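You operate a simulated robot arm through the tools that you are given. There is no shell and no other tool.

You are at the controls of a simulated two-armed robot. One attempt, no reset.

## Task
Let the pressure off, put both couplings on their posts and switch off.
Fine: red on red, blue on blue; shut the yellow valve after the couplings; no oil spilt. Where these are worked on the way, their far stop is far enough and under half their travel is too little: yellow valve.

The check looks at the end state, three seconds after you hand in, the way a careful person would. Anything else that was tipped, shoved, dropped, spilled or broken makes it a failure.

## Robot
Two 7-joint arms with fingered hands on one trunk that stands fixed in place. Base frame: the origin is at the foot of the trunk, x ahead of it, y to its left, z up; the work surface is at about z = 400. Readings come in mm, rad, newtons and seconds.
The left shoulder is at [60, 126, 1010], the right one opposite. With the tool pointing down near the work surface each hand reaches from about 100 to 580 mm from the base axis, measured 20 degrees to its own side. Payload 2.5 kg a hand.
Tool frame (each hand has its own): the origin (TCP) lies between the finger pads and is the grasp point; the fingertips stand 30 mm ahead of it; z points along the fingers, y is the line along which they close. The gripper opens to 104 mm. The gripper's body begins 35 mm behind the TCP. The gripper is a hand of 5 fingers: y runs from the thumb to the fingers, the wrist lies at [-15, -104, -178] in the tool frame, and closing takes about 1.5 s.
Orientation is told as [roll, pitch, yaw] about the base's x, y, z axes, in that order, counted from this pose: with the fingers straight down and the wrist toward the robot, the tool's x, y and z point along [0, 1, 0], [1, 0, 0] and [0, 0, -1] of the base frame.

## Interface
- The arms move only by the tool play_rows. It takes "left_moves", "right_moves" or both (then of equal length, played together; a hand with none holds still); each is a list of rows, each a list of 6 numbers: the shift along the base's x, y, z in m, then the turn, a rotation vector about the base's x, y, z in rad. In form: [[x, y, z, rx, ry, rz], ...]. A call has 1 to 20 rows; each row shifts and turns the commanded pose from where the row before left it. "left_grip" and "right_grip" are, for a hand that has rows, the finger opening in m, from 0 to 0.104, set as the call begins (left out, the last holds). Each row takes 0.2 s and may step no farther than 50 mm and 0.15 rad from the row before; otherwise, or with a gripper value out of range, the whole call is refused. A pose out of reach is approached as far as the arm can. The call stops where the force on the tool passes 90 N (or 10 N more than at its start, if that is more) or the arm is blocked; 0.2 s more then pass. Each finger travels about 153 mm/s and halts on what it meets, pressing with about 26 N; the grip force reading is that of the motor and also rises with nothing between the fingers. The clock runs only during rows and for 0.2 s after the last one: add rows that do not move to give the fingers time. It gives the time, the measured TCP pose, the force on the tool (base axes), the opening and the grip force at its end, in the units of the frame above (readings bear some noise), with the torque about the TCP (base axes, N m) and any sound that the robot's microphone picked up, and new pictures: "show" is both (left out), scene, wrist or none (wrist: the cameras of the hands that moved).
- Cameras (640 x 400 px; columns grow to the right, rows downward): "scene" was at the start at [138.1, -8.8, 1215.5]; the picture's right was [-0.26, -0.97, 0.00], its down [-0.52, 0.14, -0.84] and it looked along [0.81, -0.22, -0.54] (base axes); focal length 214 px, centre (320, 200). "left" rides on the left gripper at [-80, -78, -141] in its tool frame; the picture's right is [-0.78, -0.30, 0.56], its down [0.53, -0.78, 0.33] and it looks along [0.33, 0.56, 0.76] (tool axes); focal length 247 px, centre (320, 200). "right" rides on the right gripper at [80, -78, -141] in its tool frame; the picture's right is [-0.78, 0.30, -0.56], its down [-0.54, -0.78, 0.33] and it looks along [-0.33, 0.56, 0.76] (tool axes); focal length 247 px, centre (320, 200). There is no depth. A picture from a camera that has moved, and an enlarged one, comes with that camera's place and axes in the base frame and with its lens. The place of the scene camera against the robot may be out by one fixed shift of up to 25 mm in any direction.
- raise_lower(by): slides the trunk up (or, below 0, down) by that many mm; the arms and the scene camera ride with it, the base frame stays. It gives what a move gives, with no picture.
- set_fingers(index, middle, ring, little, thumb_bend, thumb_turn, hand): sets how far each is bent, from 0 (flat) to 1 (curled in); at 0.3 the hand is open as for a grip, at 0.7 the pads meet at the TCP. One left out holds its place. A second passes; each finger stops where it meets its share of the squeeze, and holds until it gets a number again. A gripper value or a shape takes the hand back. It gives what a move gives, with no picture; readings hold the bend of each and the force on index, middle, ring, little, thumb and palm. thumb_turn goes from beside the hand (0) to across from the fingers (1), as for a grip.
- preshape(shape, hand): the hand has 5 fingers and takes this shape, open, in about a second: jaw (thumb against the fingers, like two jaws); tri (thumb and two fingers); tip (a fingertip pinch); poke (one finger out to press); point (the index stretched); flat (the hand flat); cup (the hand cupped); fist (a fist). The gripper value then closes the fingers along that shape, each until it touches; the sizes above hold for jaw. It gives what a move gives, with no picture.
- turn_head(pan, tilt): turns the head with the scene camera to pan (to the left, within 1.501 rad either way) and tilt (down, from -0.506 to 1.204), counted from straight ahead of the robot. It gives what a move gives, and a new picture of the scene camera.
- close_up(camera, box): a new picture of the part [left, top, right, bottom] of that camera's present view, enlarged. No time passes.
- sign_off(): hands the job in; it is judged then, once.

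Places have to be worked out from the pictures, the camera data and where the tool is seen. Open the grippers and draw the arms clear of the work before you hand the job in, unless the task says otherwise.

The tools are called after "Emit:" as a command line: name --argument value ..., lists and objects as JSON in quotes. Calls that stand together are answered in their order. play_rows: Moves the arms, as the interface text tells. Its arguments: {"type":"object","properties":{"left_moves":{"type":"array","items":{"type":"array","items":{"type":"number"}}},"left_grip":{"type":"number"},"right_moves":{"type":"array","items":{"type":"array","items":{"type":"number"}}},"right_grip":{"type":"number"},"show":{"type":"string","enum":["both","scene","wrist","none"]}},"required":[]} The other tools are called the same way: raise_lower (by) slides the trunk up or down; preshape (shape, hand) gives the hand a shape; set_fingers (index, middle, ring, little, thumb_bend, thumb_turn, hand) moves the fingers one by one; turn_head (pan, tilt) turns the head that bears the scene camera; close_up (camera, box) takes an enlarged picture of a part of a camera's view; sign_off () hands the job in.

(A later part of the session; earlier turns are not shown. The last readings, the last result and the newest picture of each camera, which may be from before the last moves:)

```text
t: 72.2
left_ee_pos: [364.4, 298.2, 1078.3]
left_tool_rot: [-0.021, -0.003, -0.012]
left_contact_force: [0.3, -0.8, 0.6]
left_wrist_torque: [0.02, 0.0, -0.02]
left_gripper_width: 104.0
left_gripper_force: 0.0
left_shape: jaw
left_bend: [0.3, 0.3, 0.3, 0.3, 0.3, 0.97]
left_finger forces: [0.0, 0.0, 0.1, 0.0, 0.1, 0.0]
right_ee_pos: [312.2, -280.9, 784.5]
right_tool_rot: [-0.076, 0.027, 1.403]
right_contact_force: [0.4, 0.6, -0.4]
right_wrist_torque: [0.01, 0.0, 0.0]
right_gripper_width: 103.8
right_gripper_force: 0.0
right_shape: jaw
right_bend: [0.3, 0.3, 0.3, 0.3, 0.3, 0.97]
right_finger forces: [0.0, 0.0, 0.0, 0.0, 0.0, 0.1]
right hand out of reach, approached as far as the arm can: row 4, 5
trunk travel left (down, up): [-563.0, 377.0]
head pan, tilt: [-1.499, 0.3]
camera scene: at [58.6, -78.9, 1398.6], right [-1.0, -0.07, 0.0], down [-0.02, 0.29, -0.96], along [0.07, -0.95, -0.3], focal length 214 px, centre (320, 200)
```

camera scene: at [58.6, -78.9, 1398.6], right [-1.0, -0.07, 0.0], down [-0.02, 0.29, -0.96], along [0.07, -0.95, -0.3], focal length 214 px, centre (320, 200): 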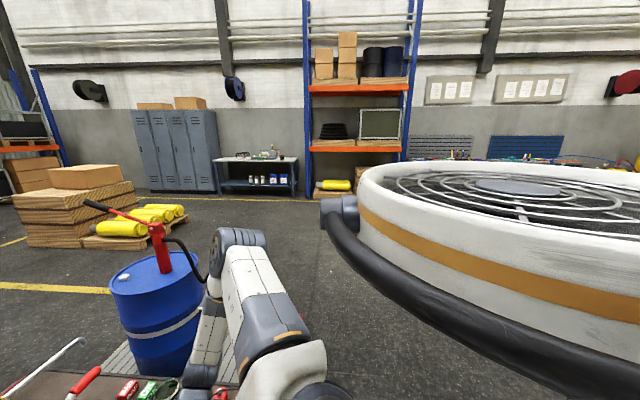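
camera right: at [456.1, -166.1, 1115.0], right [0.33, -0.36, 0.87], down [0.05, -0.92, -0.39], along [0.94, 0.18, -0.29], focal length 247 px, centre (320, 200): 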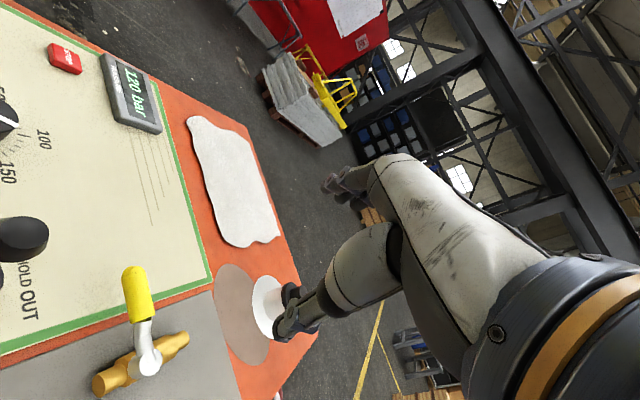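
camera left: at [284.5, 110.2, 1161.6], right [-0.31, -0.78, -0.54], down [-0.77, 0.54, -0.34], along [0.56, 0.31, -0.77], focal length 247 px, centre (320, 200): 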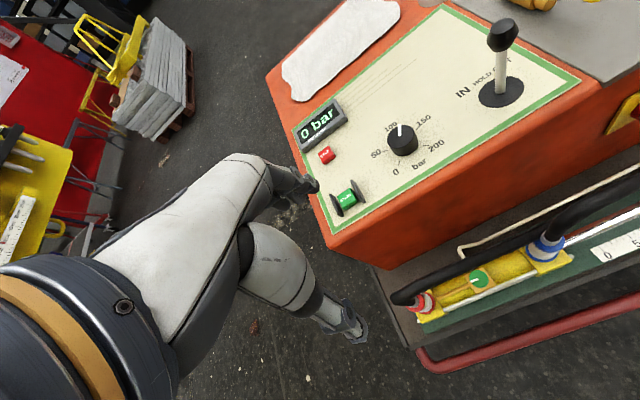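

Good: yaw is 1.4 with the elbow forward. Now I tilt the fingers forward.

Emit:
play_rows --right_moves '[[0.0, 0.02, 0, -0.02, -0.118, 0], [0.0, 0.02, 0, -0.02, -0.118, 0], [0, 0.02, 0, -0.02, -0.118, 0], [0.0, 0.02, 0, -0.02, -0.118, 0], [0.0, 0.02, 0, -0.02, -0.118, 0], [0, 0.02, 0, -0.02, -0.118, 0], [0, 0, 0, 0, 0, 0]]' --show "wrist"

Emit:
turn_head --pan -0.4 --tilt 0.95

```text
t: 73.8
left_ee_pos: [364.9, 299.0, 1077.3]
left_tool_rot: [-0.018, -0.002, -0.012]
left_contact_force: [0.0, -0.5, 0.1]
left_wrist_torque: [-0.02, 0.0, 0.0]
left_gripper_width: 103.8
left_gripper_force: 0.1
left_shape: jaw
left_bend: [0.3, 0.3, 0.3, 0.3, 0.3, 0.97]
left_finger forces: [0.0, 0.0, 0.0, 0.0, 0.1, 0.1]
right_ee_pos: [319.1, -207.5, 810.6]
right_tool_rot: [-0.669, 0.007, 1.407]
right_contact_force: [-0.6, 0.2, -1.0]
right_wrist_torque: [-0.05, 0.01, 0.0]
right_gripper_width: 104.2
right_gripper_force: 0.0
right_shape: jaw
right_bend: [0.3, 0.3, 0.3, 0.3, 0.3, 0.98]
right_finger forces: [0.0, 0.0, 0.0, 0.0, 0.1, 0.0]
right hand out of reach, approached as far as the arm can: row 2, 3, 4, 5
trunk travel left (down, up): [-563.0, 377.0]
head pan, tilt: [-1.499, 0.3]
camera right: at [157.1, -259.1, 870.9], right [0.31, 0.26, 0.92], down [0.49, -0.87, 0.08], along [0.81, 0.42, -0.39], focal length 247 px, centre (320, 200)
```

right: 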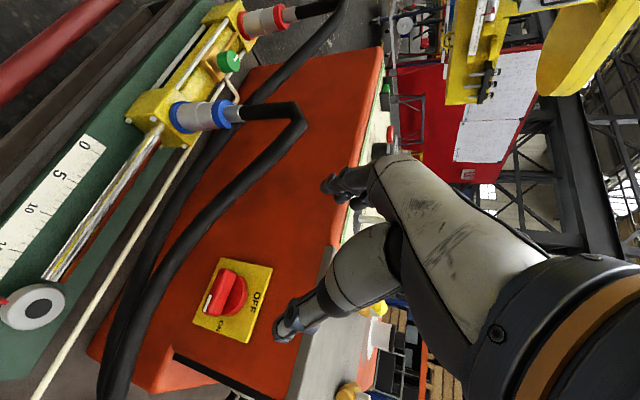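

```text
t: 75.2
left_ee_pos: [364.5, 298.9, 1077.9]
left_tool_rot: [-0.019, 0.0, -0.013]
left_contact_force: [-0.8, -0.4, 0.1]
left_wrist_torque: [0.0, -0.04, 0.05]
left_gripper_width: 103.8
left_gripper_force: 0.0
left_shape: jaw
left_bend: [0.3, 0.3, 0.3, 0.3, 0.3, 0.97]
left_finger forces: [0.0, 0.0, 0.0, 0.0, 0.0, 0.0]
right_ee_pos: [317.1, -209.1, 809.3]
right_tool_rot: [-0.666, 0.007, 1.404]
right_contact_force: [-0.8, 0.5, 0.3]
right_wrist_torque: [-0.03, -0.02, 0.0]
right_gripper_width: 104.0
right_gripper_force: 0.1
right_shape: jaw
right_bend: [0.3, 0.3, 0.3, 0.3, 0.3, 0.98]
right_finger forces: [0.0, 0.1, 0.0, 0.1, 0.1, 0.1]
trunk travel left (down, up): [-563.0, 377.0]
head pan, tilt: [-0.4, 0.949]
camera scene: at [118.9, -14.3, 1342.8], right [-0.39, -0.92, 0.0], down [-0.75, 0.32, -0.58], along [0.54, -0.23, -0.81], focal length 214 px, centre (320, 200)
```

scene: 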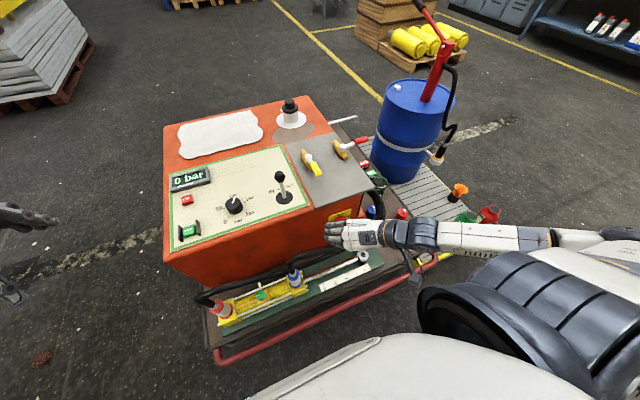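

The right wrist camera now sees both couplings well. I zoom in for measuring.

Emit:
close_up --camera "right" --box '[120, 60, 320, 185]'

Emit:
close_up --camera "right" --box '[190, 0, 350, 100]'

Emit:
close_up --camera "right" --box '[160, 240, 320, 360]'

Emit:
close_up --camera "scene" --box '[190, 220, 430, 370]'

```text
3.20 times, centred on (220, 122) of right
camera zoom: at [157.1, -259.2, 871.0], right [0.31, 0.25, 0.92], down [0.49, -0.87, 0.07], along [0.81, 0.42, -0.39], focal length 790 px, centre (640, 448)
```

zoom: 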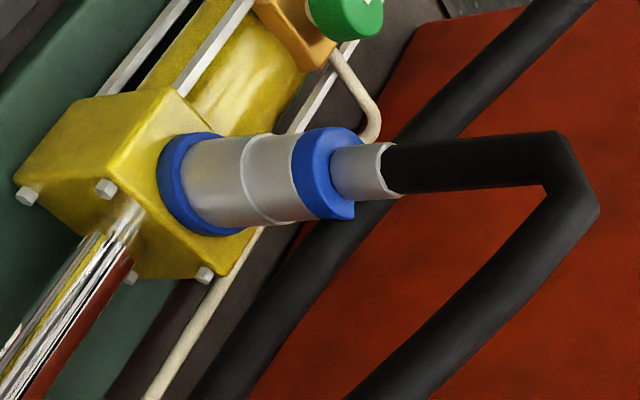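

```text
4.00 times, centred on (270, 50) of right
camera zoom: at [157.1, -259.2, 871.0], right [0.31, 0.25, 0.92], down [0.49, -0.87, 0.07], along [0.81, 0.42, -0.39], focal length 988 px, centre (520, 800)
```

zoom: 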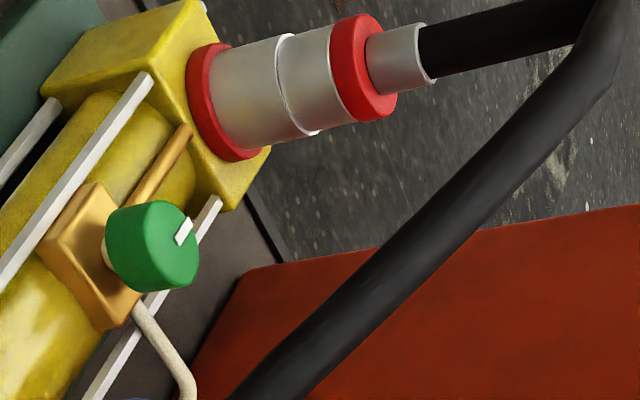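

```text
3.33 times, centred on (240, 300) of right
camera zoom: at [157.1, -259.2, 871.0], right [0.31, 0.25, 0.92], down [0.49, -0.87, 0.07], along [0.81, 0.42, -0.39], focal length 823 px, centre (587, -133)
```

zoom: 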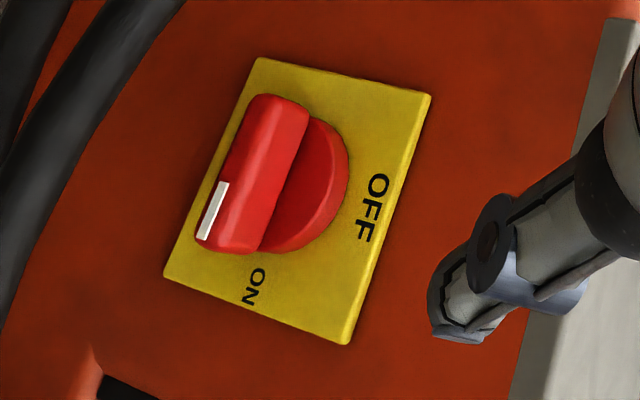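

```text
2.67 times, centred on (310, 295) of scene
camera zoom: at [118.9, -14.3, 1342.8], right [-0.39, -0.92, 0.0], down [-0.75, 0.32, -0.58], along [0.54, -0.23, -0.81], focal length 572 px, centre (347, -53)
```

zoom: 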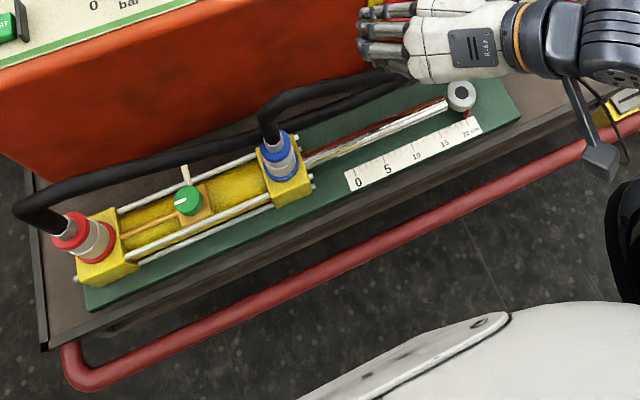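

Both couplings are clear: blue axis near (346,-31), red near (348,227), sleeves from z≈515 to 590, with the hose rising and bending right. I pull the right hand back a little and lower the trunk so it can come in from the front with a flatter tilt.

Emit:
play_rows --right_moves '[[-0.02, 0, 0, 0, 0, 0], [-0.02, 0.0, 0, 0, 0, 0], [0, 0, 0, 0, 0, 0]]' --show "none"

Emit:
raise_lower --by -100

Emit:
close_up --camera "right" --box '[0, 0, 640, 400]'

```text
t: 76.0
left_ee_pos: [365.7, 299.1, 1078.7]
left_tool_rot: [-0.018, -0.004, -0.011]
left_contact_force: [1.1, 0.3, 0.2]
left_wrist_torque: [0.0, 0.02, 0.0]
left_gripper_width: 103.9
left_gripper_force: 0.1
left_shape: jaw
left_bend: [0.3, 0.3, 0.3, 0.3, 0.3, 0.97]
left_finger forces: [0.1, 0.0, 0.0, 0.0, 0.0, 0.0]
right_ee_pos: [278.4, -209.8, 811.8]
right_tool_rot: [-0.67, 0.005, 1.401]
right_contact_force: [0.2, 0.4, 0.1]
right_wrist_torque: [-0.04, 0.01, -0.02]
right_gripper_width: 103.9
right_gripper_force: 0.1
right_shape: jaw
right_bend: [0.3, 0.3, 0.3, 0.3, 0.3, 0.98]
right_finger forces: [0.0, 0.0, 0.0, 0.0, 0.0, 0.0]
trunk travel left (down, up): [-563.0, 377.0]
head pan, tilt: [-0.4, 0.949]
```

```text
t: 77.3
left_ee_pos: [364.6, 299.3, 977.8]
left_tool_rot: [-0.019, -0.002, -0.013]
left_contact_force: [-0.4, 1.4, -0.6]
left_wrist_torque: [0.03, 0.01, 0.02]
left_gripper_width: 104.2
left_gripper_force: 0.1
left_shape: jaw
left_bend: [0.3, 0.3, 0.3, 0.3, 0.3, 0.97]
left_finger forces: [0.1, 0.0, 0.1, 0.0, 0.0, 0.0]
right_ee_pos: [277.9, -209.2, 711.3]
right_tool_rot: [-0.667, 0.006, 1.403]
right_contact_force: [0.7, -0.2, -0.2]
right_wrist_torque: [0.01, -0.02, 0.0]
right_gripper_width: 104.0
right_gripper_force: 0.0
right_shape: jaw
right_bend: [0.3, 0.3, 0.3, 0.3, 0.3, 0.98]
right_finger forces: [0.1, 0.1, 0.0, 0.0, 0.0, 0.1]
trunk travel left (down, up): [-463.0, 477.0]
head pan, tilt: [-0.4, 0.949]
```

```text
1.00 times, centred on (320, 200) of right (not enlarged: the box is as wide or as high as the picture)
camera zoom: at [117.1, -259.8, 771.9], right [0.31, 0.25, 0.92], down [0.49, -0.87, 0.07], along [0.82, 0.42, -0.39], focal length 247 px, centre (320, 200)
```

zoom: 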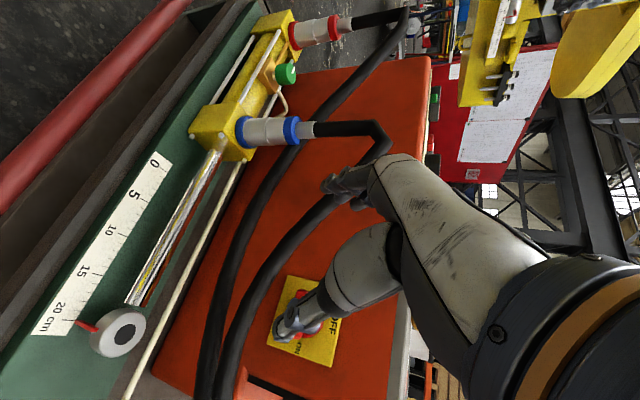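

I zoom on the couplings in this second view to triangulate them accurately.

Emit:
close_up --camera "right" --box '[190, 70, 350, 170]'

Emit:
close_up --camera "right" --box '[260, 0, 420, 100]'

```text
4.00 times, centred on (270, 120) of right
camera zoom: at [117.1, -259.8, 771.9], right [0.31, 0.25, 0.92], down [0.49, -0.87, 0.07], along [0.82, 0.42, -0.39], focal length 988 px, centre (520, 520)
```

zoom: 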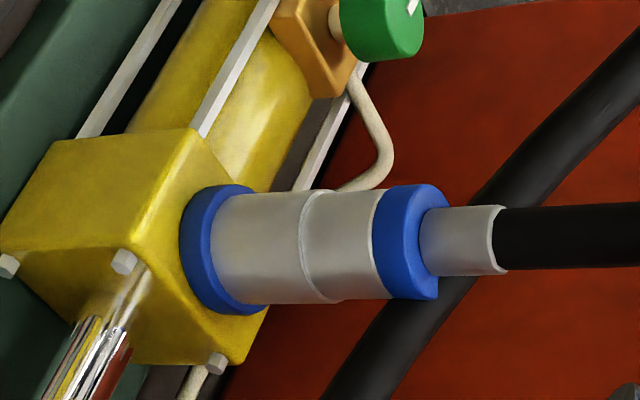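

```text
4.00 times, centred on (340, 50) of right
camera zoom: at [117.1, -259.8, 771.9], right [0.31, 0.25, 0.92], down [0.49, -0.87, 0.07], along [0.82, 0.42, -0.39], focal length 988 px, centre (240, 800)
```

zoom: 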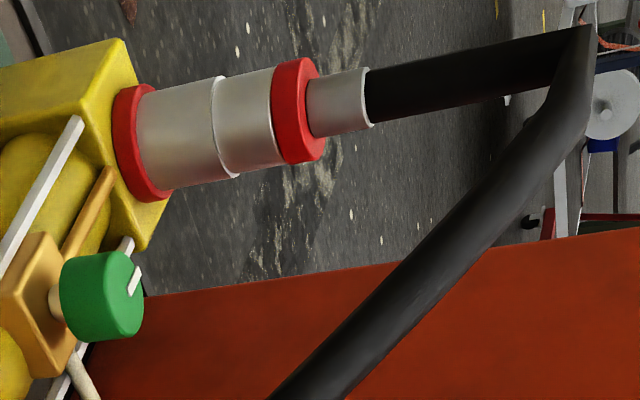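

From two wrist views: blue axis (346,-32), upper ring z≈589, flange z≈503; red axis about (350,231) at the same height. I bring the right hand in front of the blue coupling, flattening the tilt to about 1.1 rad.

Emit:
play_rows --right_moves '[[-0.01, 0.025, -0.02, -0.018, -0.106, 0], [-0.01, 0.025, -0.02, -0.018, -0.106, 0], [-0.01, 0.025, -0.02, -0.018, -0.106, 0], [0, 0.025, -0.02, -0.018, -0.106, 0], [0, 0.02, -0.025, 0, 0, 0], [0, 0.02, -0.025, 0, 0, 0], [0, 0.02, -0.025, 0, 0, 0], [0, 0, 0, 0, 0, 0]]' --show "both"

```text
t: 79.1
left_ee_pos: [365.6, 298.3, 977.6]
left_tool_rot: [-0.018, -0.003, -0.011]
left_contact_force: [0.3, 0.8, 0.6]
left_wrist_torque: [0.0, -0.03, 0.01]
left_gripper_width: 103.6
left_gripper_force: 0.0
left_shape: jaw
left_bend: [0.3, 0.3, 0.3, 0.3, 0.3, 0.97]
left_finger forces: [0.0, 0.1, 0.0, 0.1, 0.0, 0.1]
right_ee_pos: [249.0, -48.3, 555.2]
right_tool_rot: [-1.097, 0.007, 1.402]
right_contact_force: [-0.1, 0.2, 0.3]
right_wrist_torque: [0.02, 0.03, 0.02]
right_gripper_width: 104.1
right_gripper_force: 0.1
right_shape: jaw
right_bend: [0.3, 0.3, 0.3, 0.3, 0.3, 0.98]
right_finger forces: [0.0, 0.0, 0.0, 0.1, 0.1, 0.0]
trunk travel left (down, up): [-463.0, 477.0]
head pan, tilt: [-0.4, 0.949]
camera scene: at [118.9, -14.1, 1242.7], right [-0.39, -0.92, 0.0], down [-0.75, 0.32, -0.58], along [0.54, -0.23, -0.81], focal length 214 px, centre (320, 200)
camera right: at [74.5, -96.9, 548.0], right [-0.09, 0.32, 0.94], down [0.4, -0.86, 0.33], along [0.91, 0.41, -0.05], focal length 247 px, centre (320, 200)
```

scene: 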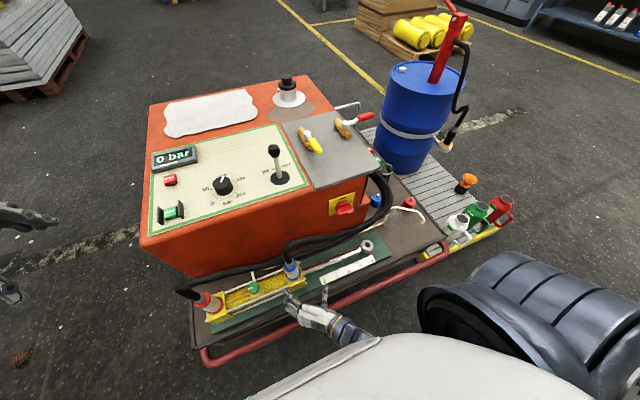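
right: 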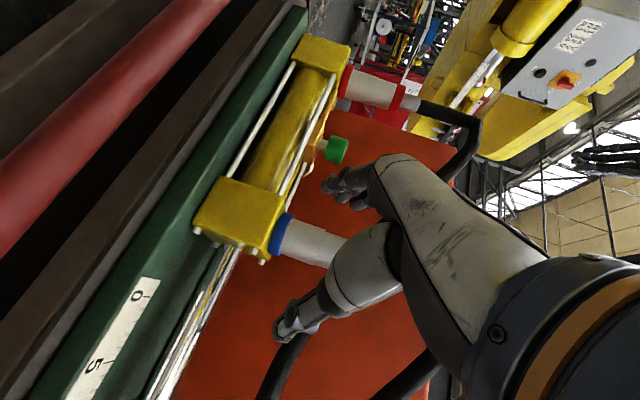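

The blue sleeve sits right in line with the grasp point. I align height and sideways position, then move forward around it.

Emit:
play_rows --right_moves '[[0.005, 0.009, -0.013, 0, 0, 0], [0.01, 0.009, -0.013, 0, 0, 0], [0.02, 0, 0, 0, 0, 0], [0.02, 0, 0, 0, 0, 0], [0, 0, 0, 0, 0, 0]]' --show "wrist"

```text
t: 80.3
left_ee_pos: [365.8, 299.0, 976.7]
left_tool_rot: [-0.019, -0.003, -0.014]
left_contact_force: [0.4, -0.1, -0.7]
left_wrist_torque: [0.0, 0.0, 0.01]
left_gripper_width: 103.9
left_gripper_force: 0.1
left_shape: jaw
left_bend: [0.3, 0.3, 0.3, 0.3, 0.3, 0.97]
left_finger forces: [0.0, 0.0, 0.1, 0.0, 0.1, 0.0]
right_ee_pos: [302.3, -31.9, 528.5]
right_tool_rot: [-1.097, 0.005, 1.4]
right_contact_force: [-0.2, 0.4, 0.2]
right_wrist_torque: [-0.01, -0.03, 0.03]
right_gripper_width: 104.1
right_gripper_force: 0.1
right_shape: jaw
right_bend: [0.3, 0.3, 0.3, 0.3, 0.3, 0.98]
right_finger forces: [0.1, 0.0, 0.1, 0.0, 0.0, 0.0]
trunk travel left (down, up): [-463.0, 477.0]
head pan, tilt: [-0.4, 0.949]
camera right: at [129.3, -80.2, 521.7], right [-0.09, 0.32, 0.94], down [0.4, -0.86, 0.33], along [0.91, 0.41, -0.05], focal length 247 px, centre (320, 200)
```

right: 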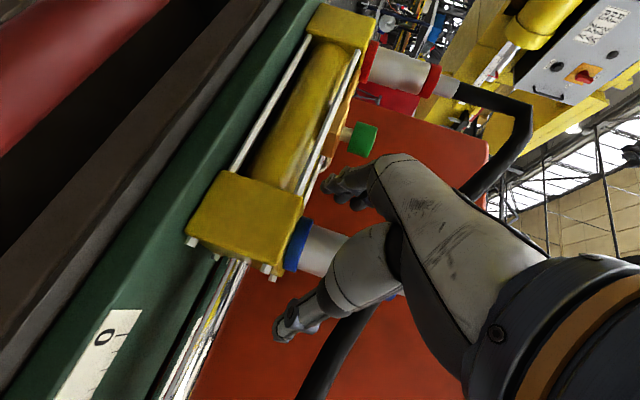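

Aligned and clear. I move forward the last 32 mm and close the hand.

Emit:
play_rows --right_moves '[[0.016, 0.001, 0, 0, 0, 0], [0.016, 0.001, 0, 0, 0, 0], [0, 0, 0, 0, 0, 0]]' --show "none"

Emit:
play_rows --right_moves '[[0, 0, 0, 0, 0, 0], [0, 0, 0, 0, 0, 0], [0, 0, 0, 0, 0, 0], [0, 0, 0, 0, 0, 0], [0, 0, 0, 0, 0, 0], [0, 0, 0, 0, 0, 0]]' --right_grip 0.0 --show "both"

```text
t: 81.1
left_ee_pos: [366.6, 298.7, 977.0]
left_tool_rot: [-0.018, -0.003, -0.012]
left_contact_force: [-0.1, 0.5, 0.0]
left_wrist_torque: [-0.01, 0.02, -0.01]
left_gripper_width: 103.8
left_gripper_force: 0.1
left_shape: jaw
left_bend: [0.3, 0.3, 0.3, 0.3, 0.3, 0.97]
left_finger forces: [0.0, 0.0, 0.0, 0.0, 0.1, 0.0]
right_ee_pos: [334.0, -29.3, 531.5]
right_tool_rot: [-1.098, 0.005, 1.399]
right_contact_force: [-0.7, 0.3, -1.1]
right_wrist_torque: [0.01, 0.01, -0.03]
right_gripper_width: 104.1
right_gripper_force: 0.1
right_shape: jaw
right_bend: [0.3, 0.3, 0.3, 0.3, 0.3, 0.98]
right_finger forces: [0.1, 0.0, 0.1, 0.1, 0.0, 0.1]
trunk travel left (down, up): [-463.0, 477.0]
head pan, tilt: [-0.4, 0.949]
```

```text
t: 82.5
left_ee_pos: [366.4, 298.0, 977.3]
left_tool_rot: [-0.018, -0.002, -0.014]
left_contact_force: [-0.8, 1.2, -0.5]
left_wrist_torque: [0.01, 0.0, -0.01]
left_gripper_width: 103.7
left_gripper_force: 0.0
left_shape: jaw
left_bend: [0.3, 0.3, 0.3, 0.3, 0.3, 0.97]
left_finger forces: [0.0, 0.0, 0.0, 0.0, 0.0, 0.0]
right_ee_pos: [335.8, -29.4, 532.0]
right_tool_rot: [-1.099, 0.005, 1.4]
right_contact_force: [2.6, 1.4, 4.4]
right_wrist_torque: [-0.11, -0.12, 0.08]
right_gripper_width: 34.7
right_gripper_force: 25.7
right_shape: jaw
right_bend: [0.74, 0.51, 0.5, 0.49, 0.75, 1.0]
right_finger forces: [11.8, 8.0, 3.1, 1.7, 19.9, 0.0]
trunk travel left (down, up): [-463.0, 477.0]
head pan, tilt: [-0.4, 0.949]
camera scene: at [118.7, -14.1, 1242.8], right [-0.39, -0.92, 0.0], down [-0.75, 0.32, -0.58], along [0.54, -0.23, -0.81], focal length 214 px, centre (320, 200)
camera right: at [161.6, -77.7, 523.6], right [-0.09, 0.32, 0.94], down [0.4, -0.86, 0.33], along [0.91, 0.41, -0.05], focal length 247 px, centre (320, 200)
```

scene: 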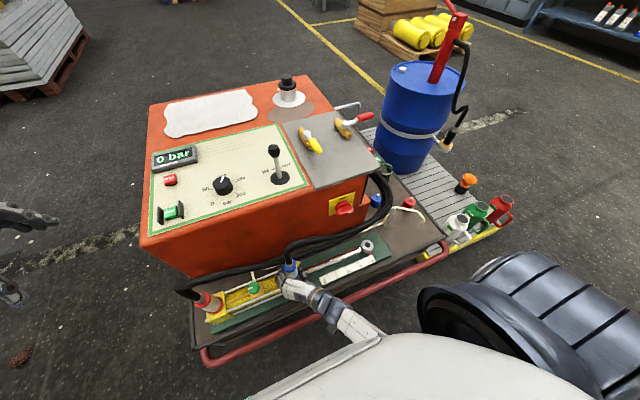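
right: 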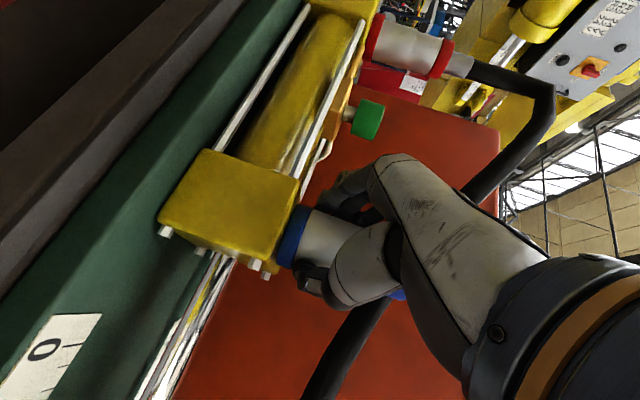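

A firm grip on the sleeve (index to little and thumb loaded). I pull straight up gently and watch the force.

Emit:
play_rows --right_moves '[[0, 0, 0.005, 0, 0, 0], [0, 0, 0.005, 0, 0, 0], [0, 0, 0.005, 0, 0, 0], [0, 0, 0.005, 0, 0, 0]]' --show "wrist"

```text
t: 83.5
left_ee_pos: [365.8, 298.5, 977.9]
left_tool_rot: [-0.018, 0.0, -0.011]
left_contact_force: [0.5, 0.4, -0.5]
left_wrist_torque: [-0.02, 0.03, 0.04]
left_gripper_width: 103.8
left_gripper_force: 0.0
left_shape: jaw
left_bend: [0.3, 0.3, 0.3, 0.3, 0.3, 0.97]
left_finger forces: [0.0, 0.1, 0.1, 0.1, 0.0, 0.0]
right_ee_pos: [335.0, -28.6, 551.1]
right_tool_rot: [-1.095, 0.007, 1.401]
right_contact_force: [0.7, -0.7, -4.2]
right_wrist_torque: [0.02, 0.04, -0.03]
right_gripper_width: 34.4
right_gripper_force: 25.6
right_shape: jaw
right_bend: [0.74, 0.52, 0.53, 0.51, 0.76, 0.99]
right_finger forces: [13.0, 6.7, 2.6, 0.0, 19.9, 0.0]
trunk travel left (down, up): [-463.0, 477.0]
head pan, tilt: [-0.4, 0.949]
camera right: at [161.7, -77.9, 543.1], right [-0.09, 0.32, 0.94], down [0.4, -0.86, 0.33], along [0.91, 0.41, -0.05], focal length 247 px, centre (320, 200)
```

right: 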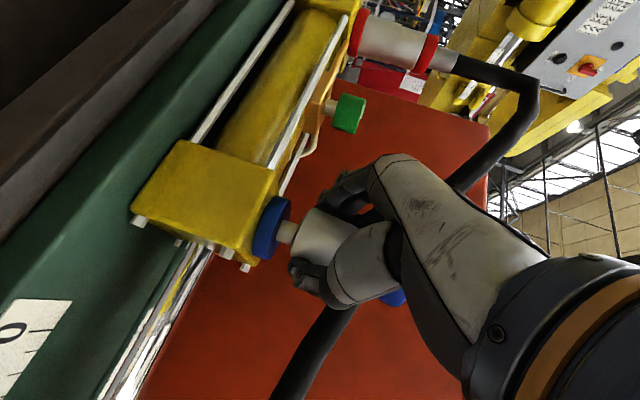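

The coupling lifts off its nipple cleanly (the colored flange stays on the cylinder), with about 4 N of load. I lift higher and look at the hose.

Emit:
play_rows --right_moves '[[0, 0, 0.02, 0, 0, 0], [0, 0, 0.02, 0, 0, 0], [0, 0, 0.02, 0, 0, 0], [0, 0, 0.02, 0, 0, 0], [-0.01, -0.02, 0.02, 0, 0, 0]]' --show "both"

```text
t: 84.7
left_ee_pos: [365.2, 298.2, 976.3]
left_tool_rot: [-0.018, -0.004, -0.012]
left_contact_force: [0.1, -0.2, 0.4]
left_wrist_torque: [-0.01, 0.0, 0.0]
left_gripper_width: 103.9
left_gripper_force: 0.0
left_shape: jaw
left_bend: [0.3, 0.3, 0.3, 0.3, 0.3, 0.97]
left_finger forces: [0.0, 0.0, 0.0, 0.0, 0.1, 0.0]
right_ee_pos: [325.1, -48.8, 649.2]
right_tool_rot: [-1.096, 0.006, 1.399]
right_contact_force: [0.5, -0.2, -3.6]
right_wrist_torque: [0.03, 0.04, 0.04]
right_gripper_width: 34.3
right_gripper_force: 25.6
right_shape: jaw
right_bend: [0.74, 0.52, 0.54, 0.51, 0.76, 0.99]
right_finger forces: [13.2, 6.9, 2.3, 0.0, 19.9, 0.0]
trunk travel left (down, up): [-463.0, 477.0]
head pan, tilt: [-0.4, 0.949]
camera scene: at [119.1, -14.1, 1242.7], right [-0.39, -0.92, 0.0], down [-0.75, 0.32, -0.58], along [0.54, -0.23, -0.81], focal length 214 px, centre (320, 200)
camera right: at [151.8, -98.3, 642.9], right [-0.09, 0.32, 0.94], down [0.4, -0.86, 0.33], along [0.91, 0.41, -0.05], focal length 247 px, centre (320, 200)
```

scene: 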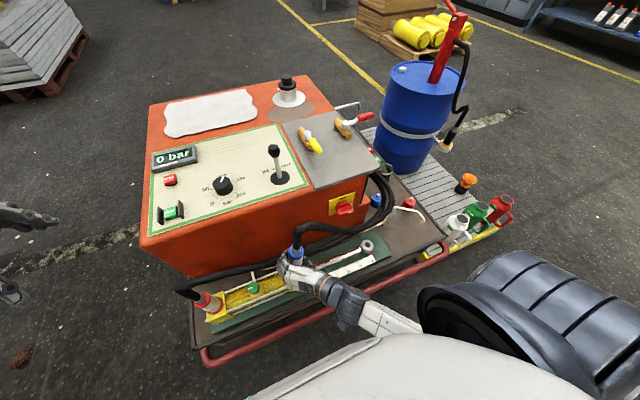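
right: 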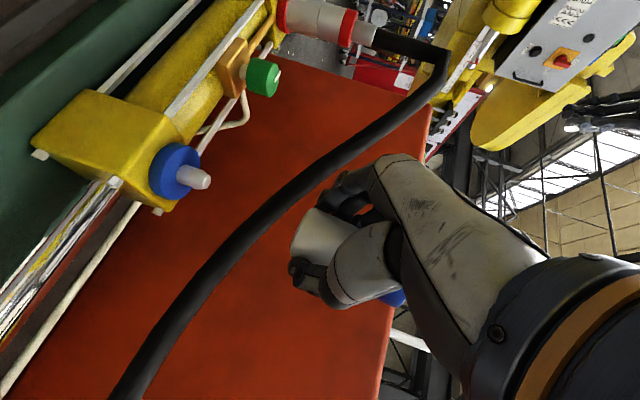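

The hose follows the coupling freely. I carry it to the right in front of the bench, turning the hand outward.

Emit:
play_rows --right_moves '[[0, -0.035, 0.005, 0, 0, -0.07], [0, -0.035, 0.005, 0, 0, -0.07], [0, -0.035, 0.005, 0, 0, -0.07], [0, -0.035, 0.005, 0, 0, -0.07], [0, -0.035, 0.005, 0, 0, -0.07], [0, -0.035, 0.005, 0, 0, -0.07], [0, -0.035, 0.0, 0, 0, -0.07], [0, -0.035, 0.0, 0, 0, -0.07]]' --show "both"

```text
t: 86.5
left_ee_pos: [366.2, 299.7, 978.5]
left_tool_rot: [-0.02, -0.002, -0.012]
left_contact_force: [0.7, -0.1, -0.4]
left_wrist_torque: [0.0, 0.02, -0.03]
left_gripper_width: 104.0
left_gripper_force: 0.0
left_shape: jaw
left_bend: [0.3, 0.3, 0.3, 0.3, 0.3, 0.97]
left_finger forces: [0.1, 0.0, 0.0, 0.0, 0.0, 0.0]
right_ee_pos: [327.0, -328.7, 678.4]
right_tool_rot: [-1.096, 0.006, 0.839]
right_contact_force: [-1.0, 0.1, -3.0]
right_wrist_torque: [0.03, 0.04, 0.01]
right_gripper_width: 34.0
right_gripper_force: 26.1
right_shape: jaw
right_bend: [0.74, 0.52, 0.54, 0.51, 0.76, 0.99]
right_finger forces: [13.2, 6.7, 1.6, 0.0, 19.7, 0.0]
trunk travel left (down, up): [-463.0, 477.0]
head pan, tilt: [-0.4, 0.949]
camera scene: at [119.1, -14.4, 1242.7], right [-0.39, -0.92, 0.0], down [-0.75, 0.32, -0.58], along [0.54, -0.23, -0.81], focal length 214 px, centre (320, 200)
camera right: at [154.3, -278.0, 671.8], right [0.1, 0.32, 0.94], down [-0.12, -0.94, 0.33], along [0.99, -0.14, -0.05], focal length 247 px, centre (320, 200)
```

scene: 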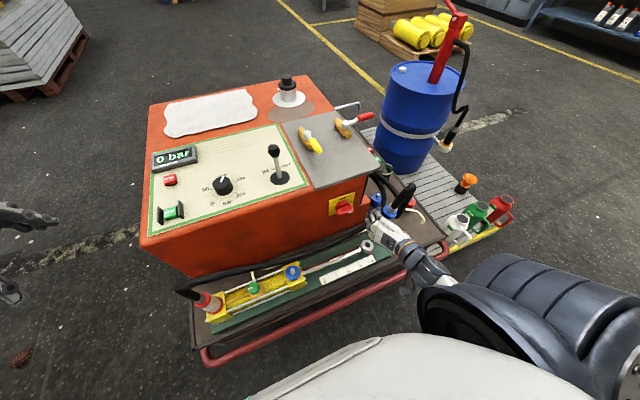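
right: 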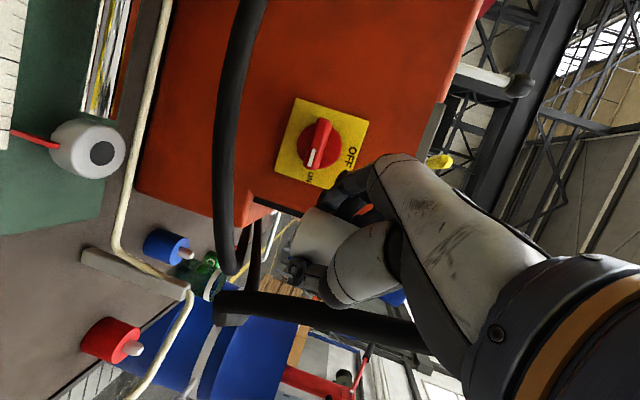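

The right wrist camera now sees both posts, the cream spout pipe and the main switch. I zoom in to measure.

Emit:
close_up --camera "right" --box '[50, 210, 250, 400]'

Emit:
close_up --camera "right" --box '[240, 60, 440, 330]'

Emit:
turn_head --pan -0.75 --tilt 0.85

Emit:
close_up --camera "scene" --box '[200, 120, 440, 330]'

```text
2.11 times, centred on (150, 305) of right
camera zoom: at [154.3, -278.0, 671.8], right [0.1, 0.32, 0.94], down [-0.12, -0.94, 0.33], along [0.99, -0.14, -0.05], focal length 520 px, centre (678, -21)
```

zoom: 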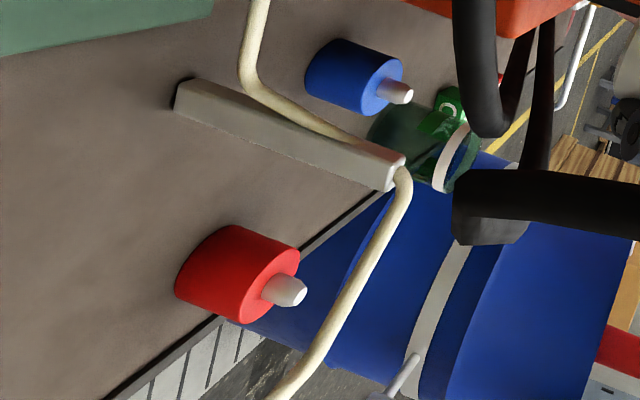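

```text
1.48 times, centred on (340, 195) of right
camera zoom: at [154.3, -278.0, 671.8], right [0.1, 0.32, 0.94], down [-0.12, -0.94, 0.33], along [0.99, -0.14, -0.05], focal length 366 px, centre (290, 207)
```

zoom: 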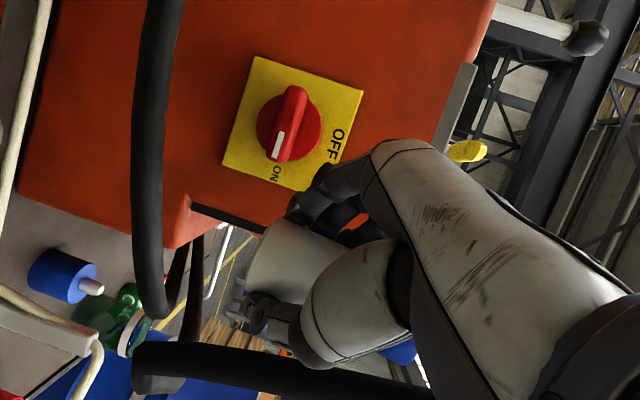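

```text
t: 87.3
left_ee_pos: [365.5, 299.3, 976.5]
left_tool_rot: [-0.019, -0.004, -0.012]
left_contact_force: [-0.1, 0.7, -1.1]
left_wrist_torque: [-0.05, -0.01, 0.0]
left_gripper_width: 104.0
left_gripper_force: 0.0
left_shape: jaw
left_bend: [0.3, 0.3, 0.3, 0.3, 0.3, 0.97]
left_finger forces: [0.1, 0.0, 0.0, 0.0, 0.0, 0.0]
right_ee_pos: [327.7, -329.0, 679.7]
right_tool_rot: [-1.096, 0.004, 0.841]
right_contact_force: [0.3, -0.1, -2.4]
right_wrist_torque: [0.05, 0.03, 0.0]
right_gripper_width: 34.3
right_gripper_force: 25.8
right_shape: jaw
right_bend: [0.74, 0.52, 0.54, 0.51, 0.76, 0.99]
right_finger forces: [13.4, 6.7, 1.7, 0.0, 19.6, 0.1]
trunk travel left (down, up): [-463.0, 477.0]
head pan, tilt: [-0.75, 0.85]
camera scene: at [109.3, -39.4, 1250.2], right [-0.68, -0.73, 0.0], down [-0.55, 0.51, -0.66], along [0.48, -0.45, -0.75], focal length 214 px, centre (320, 200)
```

scene: 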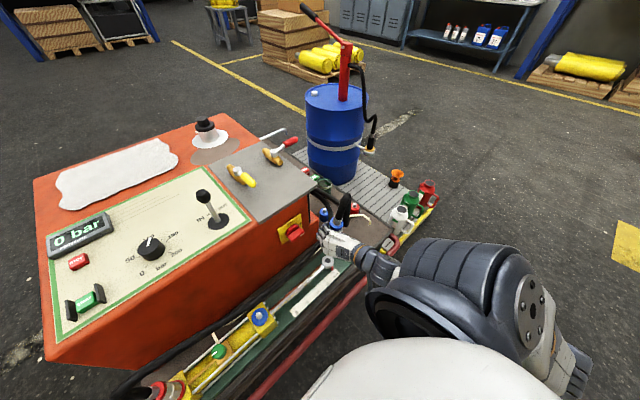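

```text
1.90 times, centred on (320, 225) of scene
camera zoom: at [109.3, -39.4, 1250.2], right [-0.68, -0.73, 0.0], down [-0.55, 0.51, -0.66], along [0.48, -0.45, -0.75], focal length 408 px, centre (320, 152)
```

zoom: 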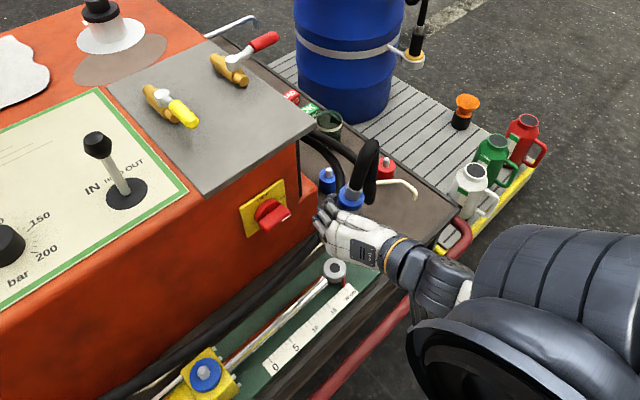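

Posts: blue nipple tip near (538,-495,478), red near (461,-619,479), body tops near z 454. The cream spout pipe runs from its support top (425,-480,540) toward (369,-557,540). I zoom in on the post area for the hoses.

Emit:
close_up --camera "scene" --box '[290, 160, 430, 260]'

Emit:
turn_head --pan -0.95 --tilt 0.75

Emit:
close_up --camera "scene" --box '[220, 140, 400, 270]'

```text
4.00 times, centred on (360, 210) of scene
camera zoom: at [109.3, -39.4, 1250.2], right [-0.68, -0.73, 0.0], down [-0.55, 0.51, -0.66], along [0.48, -0.45, -0.75], focal length 858 px, centre (160, 160)
```

zoom: 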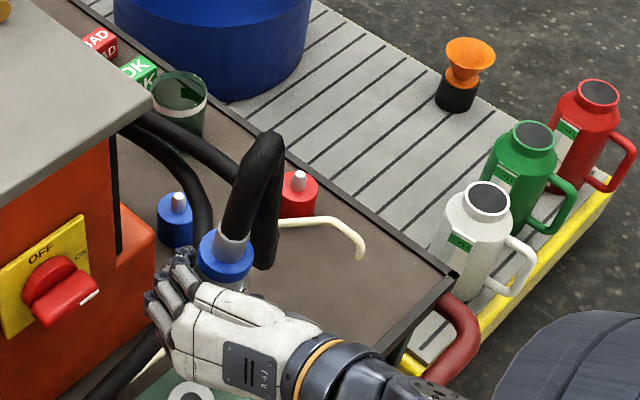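

```text
t: 88.0
left_ee_pos: [365.1, 298.6, 977.5]
left_tool_rot: [-0.018, -0.001, -0.012]
left_contact_force: [-0.5, 0.0, -0.1]
left_wrist_torque: [-0.01, 0.0, 0.0]
left_gripper_width: 103.8
left_gripper_force: 0.1
left_shape: jaw
left_bend: [0.3, 0.3, 0.3, 0.3, 0.3, 0.97]
left_finger forces: [0.0, 0.0, 0.0, 0.0, 0.1, 0.0]
right_ee_pos: [327.0, -328.4, 679.3]
right_tool_rot: [-1.096, 0.006, 0.842]
right_contact_force: [-0.5, -0.3, -3.5]
right_wrist_torque: [0.05, 0.04, -0.02]
right_gripper_width: 34.2
right_gripper_force: 26.5
right_shape: jaw
right_bend: [0.74, 0.52, 0.54, 0.51, 0.76, 0.99]
right_finger forces: [13.2, 6.8, 1.7, 0.0, 19.7, 0.0]
trunk travel left (down, up): [-463.0, 477.0]
head pan, tilt: [-0.949, 0.75]
camera scene: at [100.4, -53.4, 1258.2], right [-0.81, -0.58, 0.0], down [-0.4, 0.55, -0.73], along [0.43, -0.59, -0.68], focal length 214 px, centre (320, 200)
```

scene: 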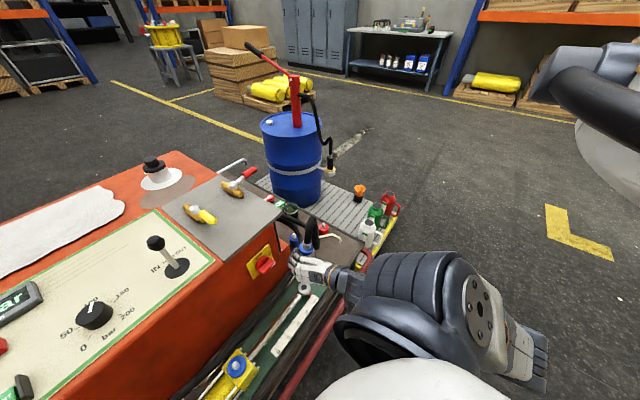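

```text
3.08 times, centred on (310, 205) of scene
camera zoom: at [100.4, -53.4, 1258.2], right [-0.81, -0.58, 0.0], down [-0.4, 0.55, -0.73], along [0.43, -0.59, -0.68], focal length 660 px, centre (351, 185)
```

zoom: 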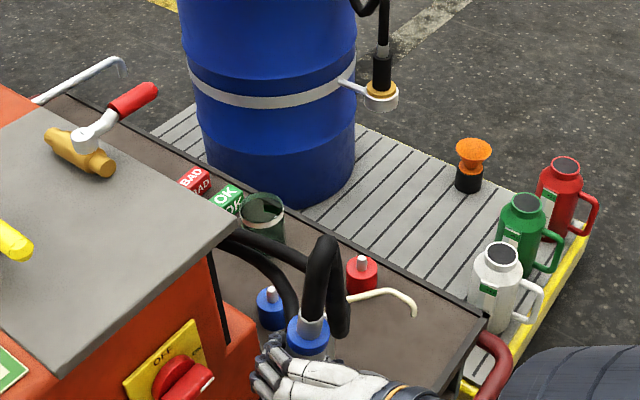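

The hand's flat tilt (which the coupling shares) would hit the spout support and the machine's base at the blue post, so I need a steeper grip, higher on the sleeve. I bring the blue coupling back to its cylinder port to regrip it.

Emit:
play_rows --right_moves '[[0, 0.035, 0, 0, 0, 0.07], [0, 0.035, 0, 0, 0, 0.07], [0, 0.035, -0.005, 0, 0, 0.07], [0, 0.035, -0.005, 0, 0, 0.07], [0, 0.035, -0.005, 0, 0, 0.07], [0, 0.035, -0.005, 0, 0, 0.07], [0, 0.035, -0.005, 0, 0, 0.07], [0, 0.035, -0.005, 0, 0, 0.07], [0.01, 0.02, 0, 0, 0, 0], [0, 0, 0, 0, 0, 0]]' --show "wrist"

```text
t: 90.2
left_ee_pos: [365.9, 298.9, 977.4]
left_tool_rot: [-0.019, -0.001, -0.012]
left_contact_force: [0.4, -0.4, 0.4]
left_wrist_torque: [0.01, -0.02, 0.01]
left_gripper_width: 103.7
left_gripper_force: 0.1
left_shape: jaw
left_bend: [0.3, 0.3, 0.3, 0.3, 0.3, 0.97]
left_finger forces: [0.0, 0.0, 0.1, 0.0, 0.0, 0.1]
right_ee_pos: [334.4, -30.7, 650.7]
right_tool_rot: [-1.098, 0.007, 1.402]
right_contact_force: [0.7, -0.2, -2.3]
right_wrist_torque: [0.0, -0.03, 0.02]
right_gripper_width: 34.2
right_gripper_force: 26.5
right_shape: jaw
right_bend: [0.74, 0.52, 0.54, 0.51, 0.76, 0.99]
right_finger forces: [13.4, 7.0, 1.2, 0.0, 19.6, 0.0]
trunk travel left (down, up): [-463.0, 477.0]
head pan, tilt: [-0.949, 0.75]
camera right: at [161.2, -79.2, 642.7], right [-0.09, 0.32, 0.94], down [0.4, -0.85, 0.33], along [0.91, 0.41, -0.05], focal length 247 px, centre (320, 200)
```

right: 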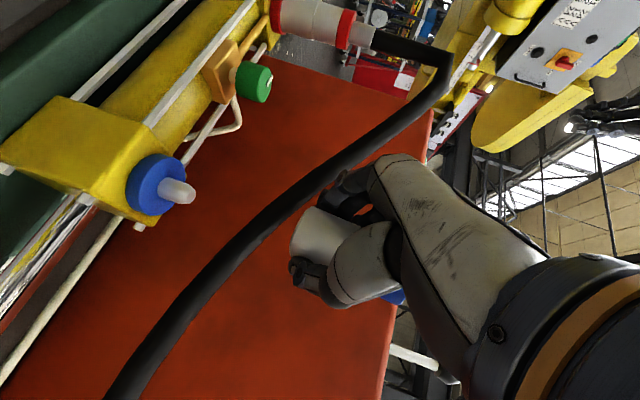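

The commanded pose is exactly 120 mm above the original grasp. I lower it straight down onto the nipple, slowing at the end.

Emit:
play_rows --right_moves '[[0, 0, -0.025, 0, 0, 0], [0, 0, -0.025, 0, 0, 0], [0, 0, -0.025, 0, 0, 0], [0, 0, -0.01, 0, 0, 0], [0, 0, -0.01, 0, 0, 0], [0, 0, -0.01, 0, 0, 0], [0, 0, -0.008, 0, 0, 0], [0, 0, -0.006, 0, 0, 0]]' --show "wrist"

```text
t: 92.0
left_ee_pos: [365.5, 299.5, 977.0]
left_tool_rot: [-0.019, -0.002, -0.012]
left_contact_force: [-0.3, -0.1, 0.6]
left_wrist_torque: [0.01, -0.01, -0.04]
left_gripper_width: 104.1
left_gripper_force: 0.1
left_shape: jaw
left_bend: [0.3, 0.3, 0.3, 0.3, 0.3, 0.97]
left_finger forces: [0.0, 0.1, 0.0, 0.1, 0.0, 0.0]
right_ee_pos: [335.5, -29.9, 533.2]
right_tool_rot: [-1.1, 0.004, 1.401]
right_contact_force: [0.0, 0.7, 3.0]
right_wrist_torque: [-0.09, 0.07, 0.02]
right_gripper_width: 34.1
right_gripper_force: 26.4
right_shape: jaw
right_bend: [0.74, 0.52, 0.54, 0.5, 0.76, 1.0]
right_finger forces: [11.6, 8.6, 3.7, 0.7, 20.1, 0.0]
trunk travel left (down, up): [-463.0, 477.0]
head pan, tilt: [-0.949, 0.75]
camera right: at [162.6, -78.1, 524.8], right [-0.09, 0.32, 0.94], down [0.4, -0.86, 0.33], along [0.91, 0.41, -0.05], focal length 247 px, centre (320, 200)
```

right: 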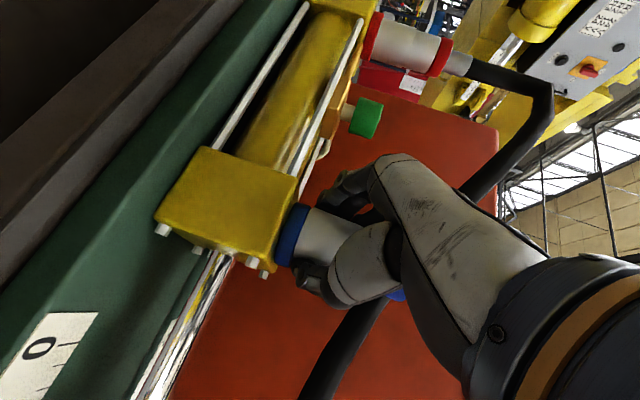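

It is seated again. I open the hand, withdraw, and re-approach with a steeper tilt (0.7 rad), about 33 mm higher on the sleeve.

Emit:
play_rows --right_moves '[[0, 0, 0, 0, 0, 0], [0, 0, 0, 0, 0, 0], [0, 0, 0, 0, 0, 0], [0, 0, 0, 0, 0, 0], [-0.02, 0, 0, 0, 0, 0], [-0.03, 0, 0, 0, 0, 0], [-0.03, 0, 0.0, 0, 0, 0], [-0.01, 0, 0.01, 0.017, 0.0985, 0], [0, 0, 0.01, 0.017, 0.0985, 0], [0, 0, 0.01, 0.017, 0.0985, 0], [0, 0, 0.0, 0.017, 0.0985, 0], [0, 0, 0, 0, 0, 0]]' --right_grip 0.104 --show "wrist"

```text
t: 94.7
left_ee_pos: [365.1, 300.1, 976.9]
left_tool_rot: [-0.019, -0.004, -0.013]
left_contact_force: [0.1, -0.3, -0.2]
left_wrist_torque: [0.01, 0.04, 0.03]
left_gripper_width: 104.0
left_gripper_force: 0.0
left_shape: jaw
left_bend: [0.3, 0.3, 0.3, 0.3, 0.3, 0.97]
left_finger forces: [0.1, 0.1, 0.0, 0.1, 0.0, 0.0]
right_ee_pos: [245.3, -30.2, 562.3]
right_tool_rot: [-0.696, 0.005, 1.401]
right_contact_force: [0.2, -0.4, 0.3]
right_wrist_torque: [0.0, -0.02, -0.01]
right_gripper_width: 103.6
right_gripper_force: 0.1
right_shape: jaw
right_bend: [0.3, 0.3, 0.3, 0.3, 0.3, 0.98]
right_finger forces: [0.0, 0.1, 0.1, 0.0, 0.0, 0.0]
trunk travel left (down, up): [-463.0, 477.0]
head pan, tilt: [-0.949, 0.75]
camera right: at [82.1, -79.4, 617.5], right [0.29, 0.26, 0.92], down [0.48, -0.87, 0.09], along [0.83, 0.42, -0.37], focal length 247 px, centre (320, 200)
```

right: 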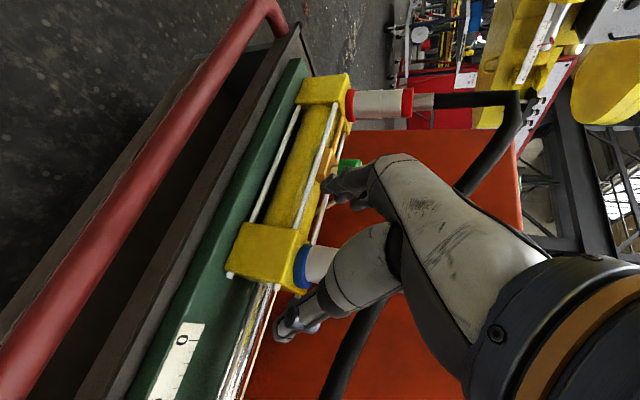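

The coupling stayed seated. Now forward at z≈565 around the upper sleeve, then close.

Emit:
play_rows --right_moves '[[0.022, 0, 0.003, 0, 0, 0], [0.022, 0, 0, 0, 0, 0], [0.022, 0, 0, 0, 0, 0], [0.012, 0, 0, 0, 0, 0], [0.01, 0, 0, 0, 0, 0], [0, 0, 0, 0, 0, 0]]' --show "wrist"

```text
t: 96.0
left_ee_pos: [365.2, 299.0, 978.7]
left_tool_rot: [-0.019, -0.003, -0.011]
left_contact_force: [0.7, -0.2, -0.3]
left_wrist_torque: [0.02, 0.01, 0.0]
left_gripper_width: 103.6
left_gripper_force: 0.1
left_shape: jaw
left_bend: [0.3, 0.3, 0.3, 0.3, 0.3, 0.97]
left_finger forces: [0.1, 0.0, 0.0, 0.0, 0.0, 0.0]
right_ee_pos: [334.3, -30.2, 564.6]
right_tool_rot: [-0.699, 0.006, 1.401]
right_contact_force: [0.3, -0.2, 0.2]
right_wrist_torque: [0.0, -0.01, 0.03]
right_gripper_width: 103.9
right_gripper_force: 0.0
right_shape: jaw
right_bend: [0.3, 0.3, 0.3, 0.3, 0.3, 0.98]
right_finger forces: [0.1, 0.1, 0.1, 0.0, 0.0, 0.0]
trunk travel left (down, up): [-463.0, 477.0]
head pan, tilt: [-0.949, 0.75]
camera right: at [171.4, -80.0, 620.1], right [0.28, 0.26, 0.92], down [0.48, -0.87, 0.09], along [0.83, 0.42, -0.37], focal length 247 px, centre (320, 200)
```

right: 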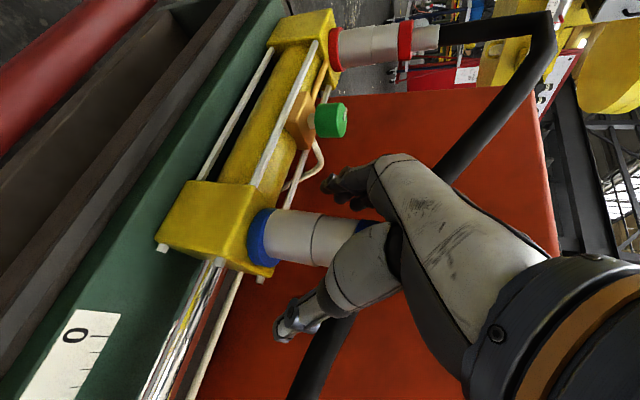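

No contact so far; closing the hand now.

Emit:
play_rows --right_moves '[[0, 0, 0, 0, 0, 0], [0, 0, 0, 0, 0, 0], [0, 0, 0, 0, 0, 0], [0, 0, 0, 0, 0, 0], [0, 0, 0, 0, 0, 0], [0, 0, 0, 0, 0, 0]]' --right_grip 0.0 --show "wrist"

```text
t: 97.5
left_ee_pos: [365.0, 298.5, 978.4]
left_tool_rot: [-0.018, -0.001, -0.011]
left_contact_force: [0.0, 0.2, -0.4]
left_wrist_torque: [0.02, 0.0, -0.05]
left_gripper_width: 104.2
left_gripper_force: 0.0
left_shape: jaw
left_bend: [0.3, 0.3, 0.3, 0.3, 0.3, 0.97]
left_finger forces: [0.1, 0.0, 0.0, 0.0, 0.1, 0.1]
right_ee_pos: [333.7, -30.8, 563.5]
right_tool_rot: [-0.698, 0.007, 1.402]
right_contact_force: [-0.6, -5.4, 0.0]
right_wrist_torque: [-0.1, 0.0, -0.09]
right_gripper_width: 35.6
right_gripper_force: 25.7
right_shape: jaw
right_bend: [0.74, 0.47, 0.5, 0.46, 0.75, 1.0]
right_finger forces: [11.9, 7.1, 0.4, 0.0, 23.2, 0.0]
trunk travel left (down, up): [-463.0, 477.0]
head pan, tilt: [-0.949, 0.75]
camera right: at [171.2, -80.3, 620.0], right [0.28, 0.26, 0.92], down [0.48, -0.87, 0.09], along [0.83, 0.42, -0.37], focal length 247 px, centre (320, 200)
```

right: 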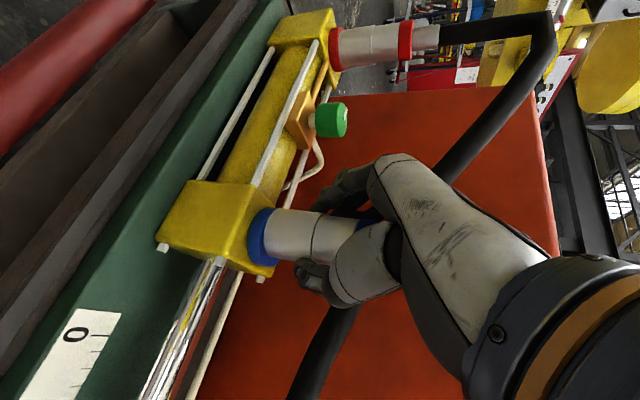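

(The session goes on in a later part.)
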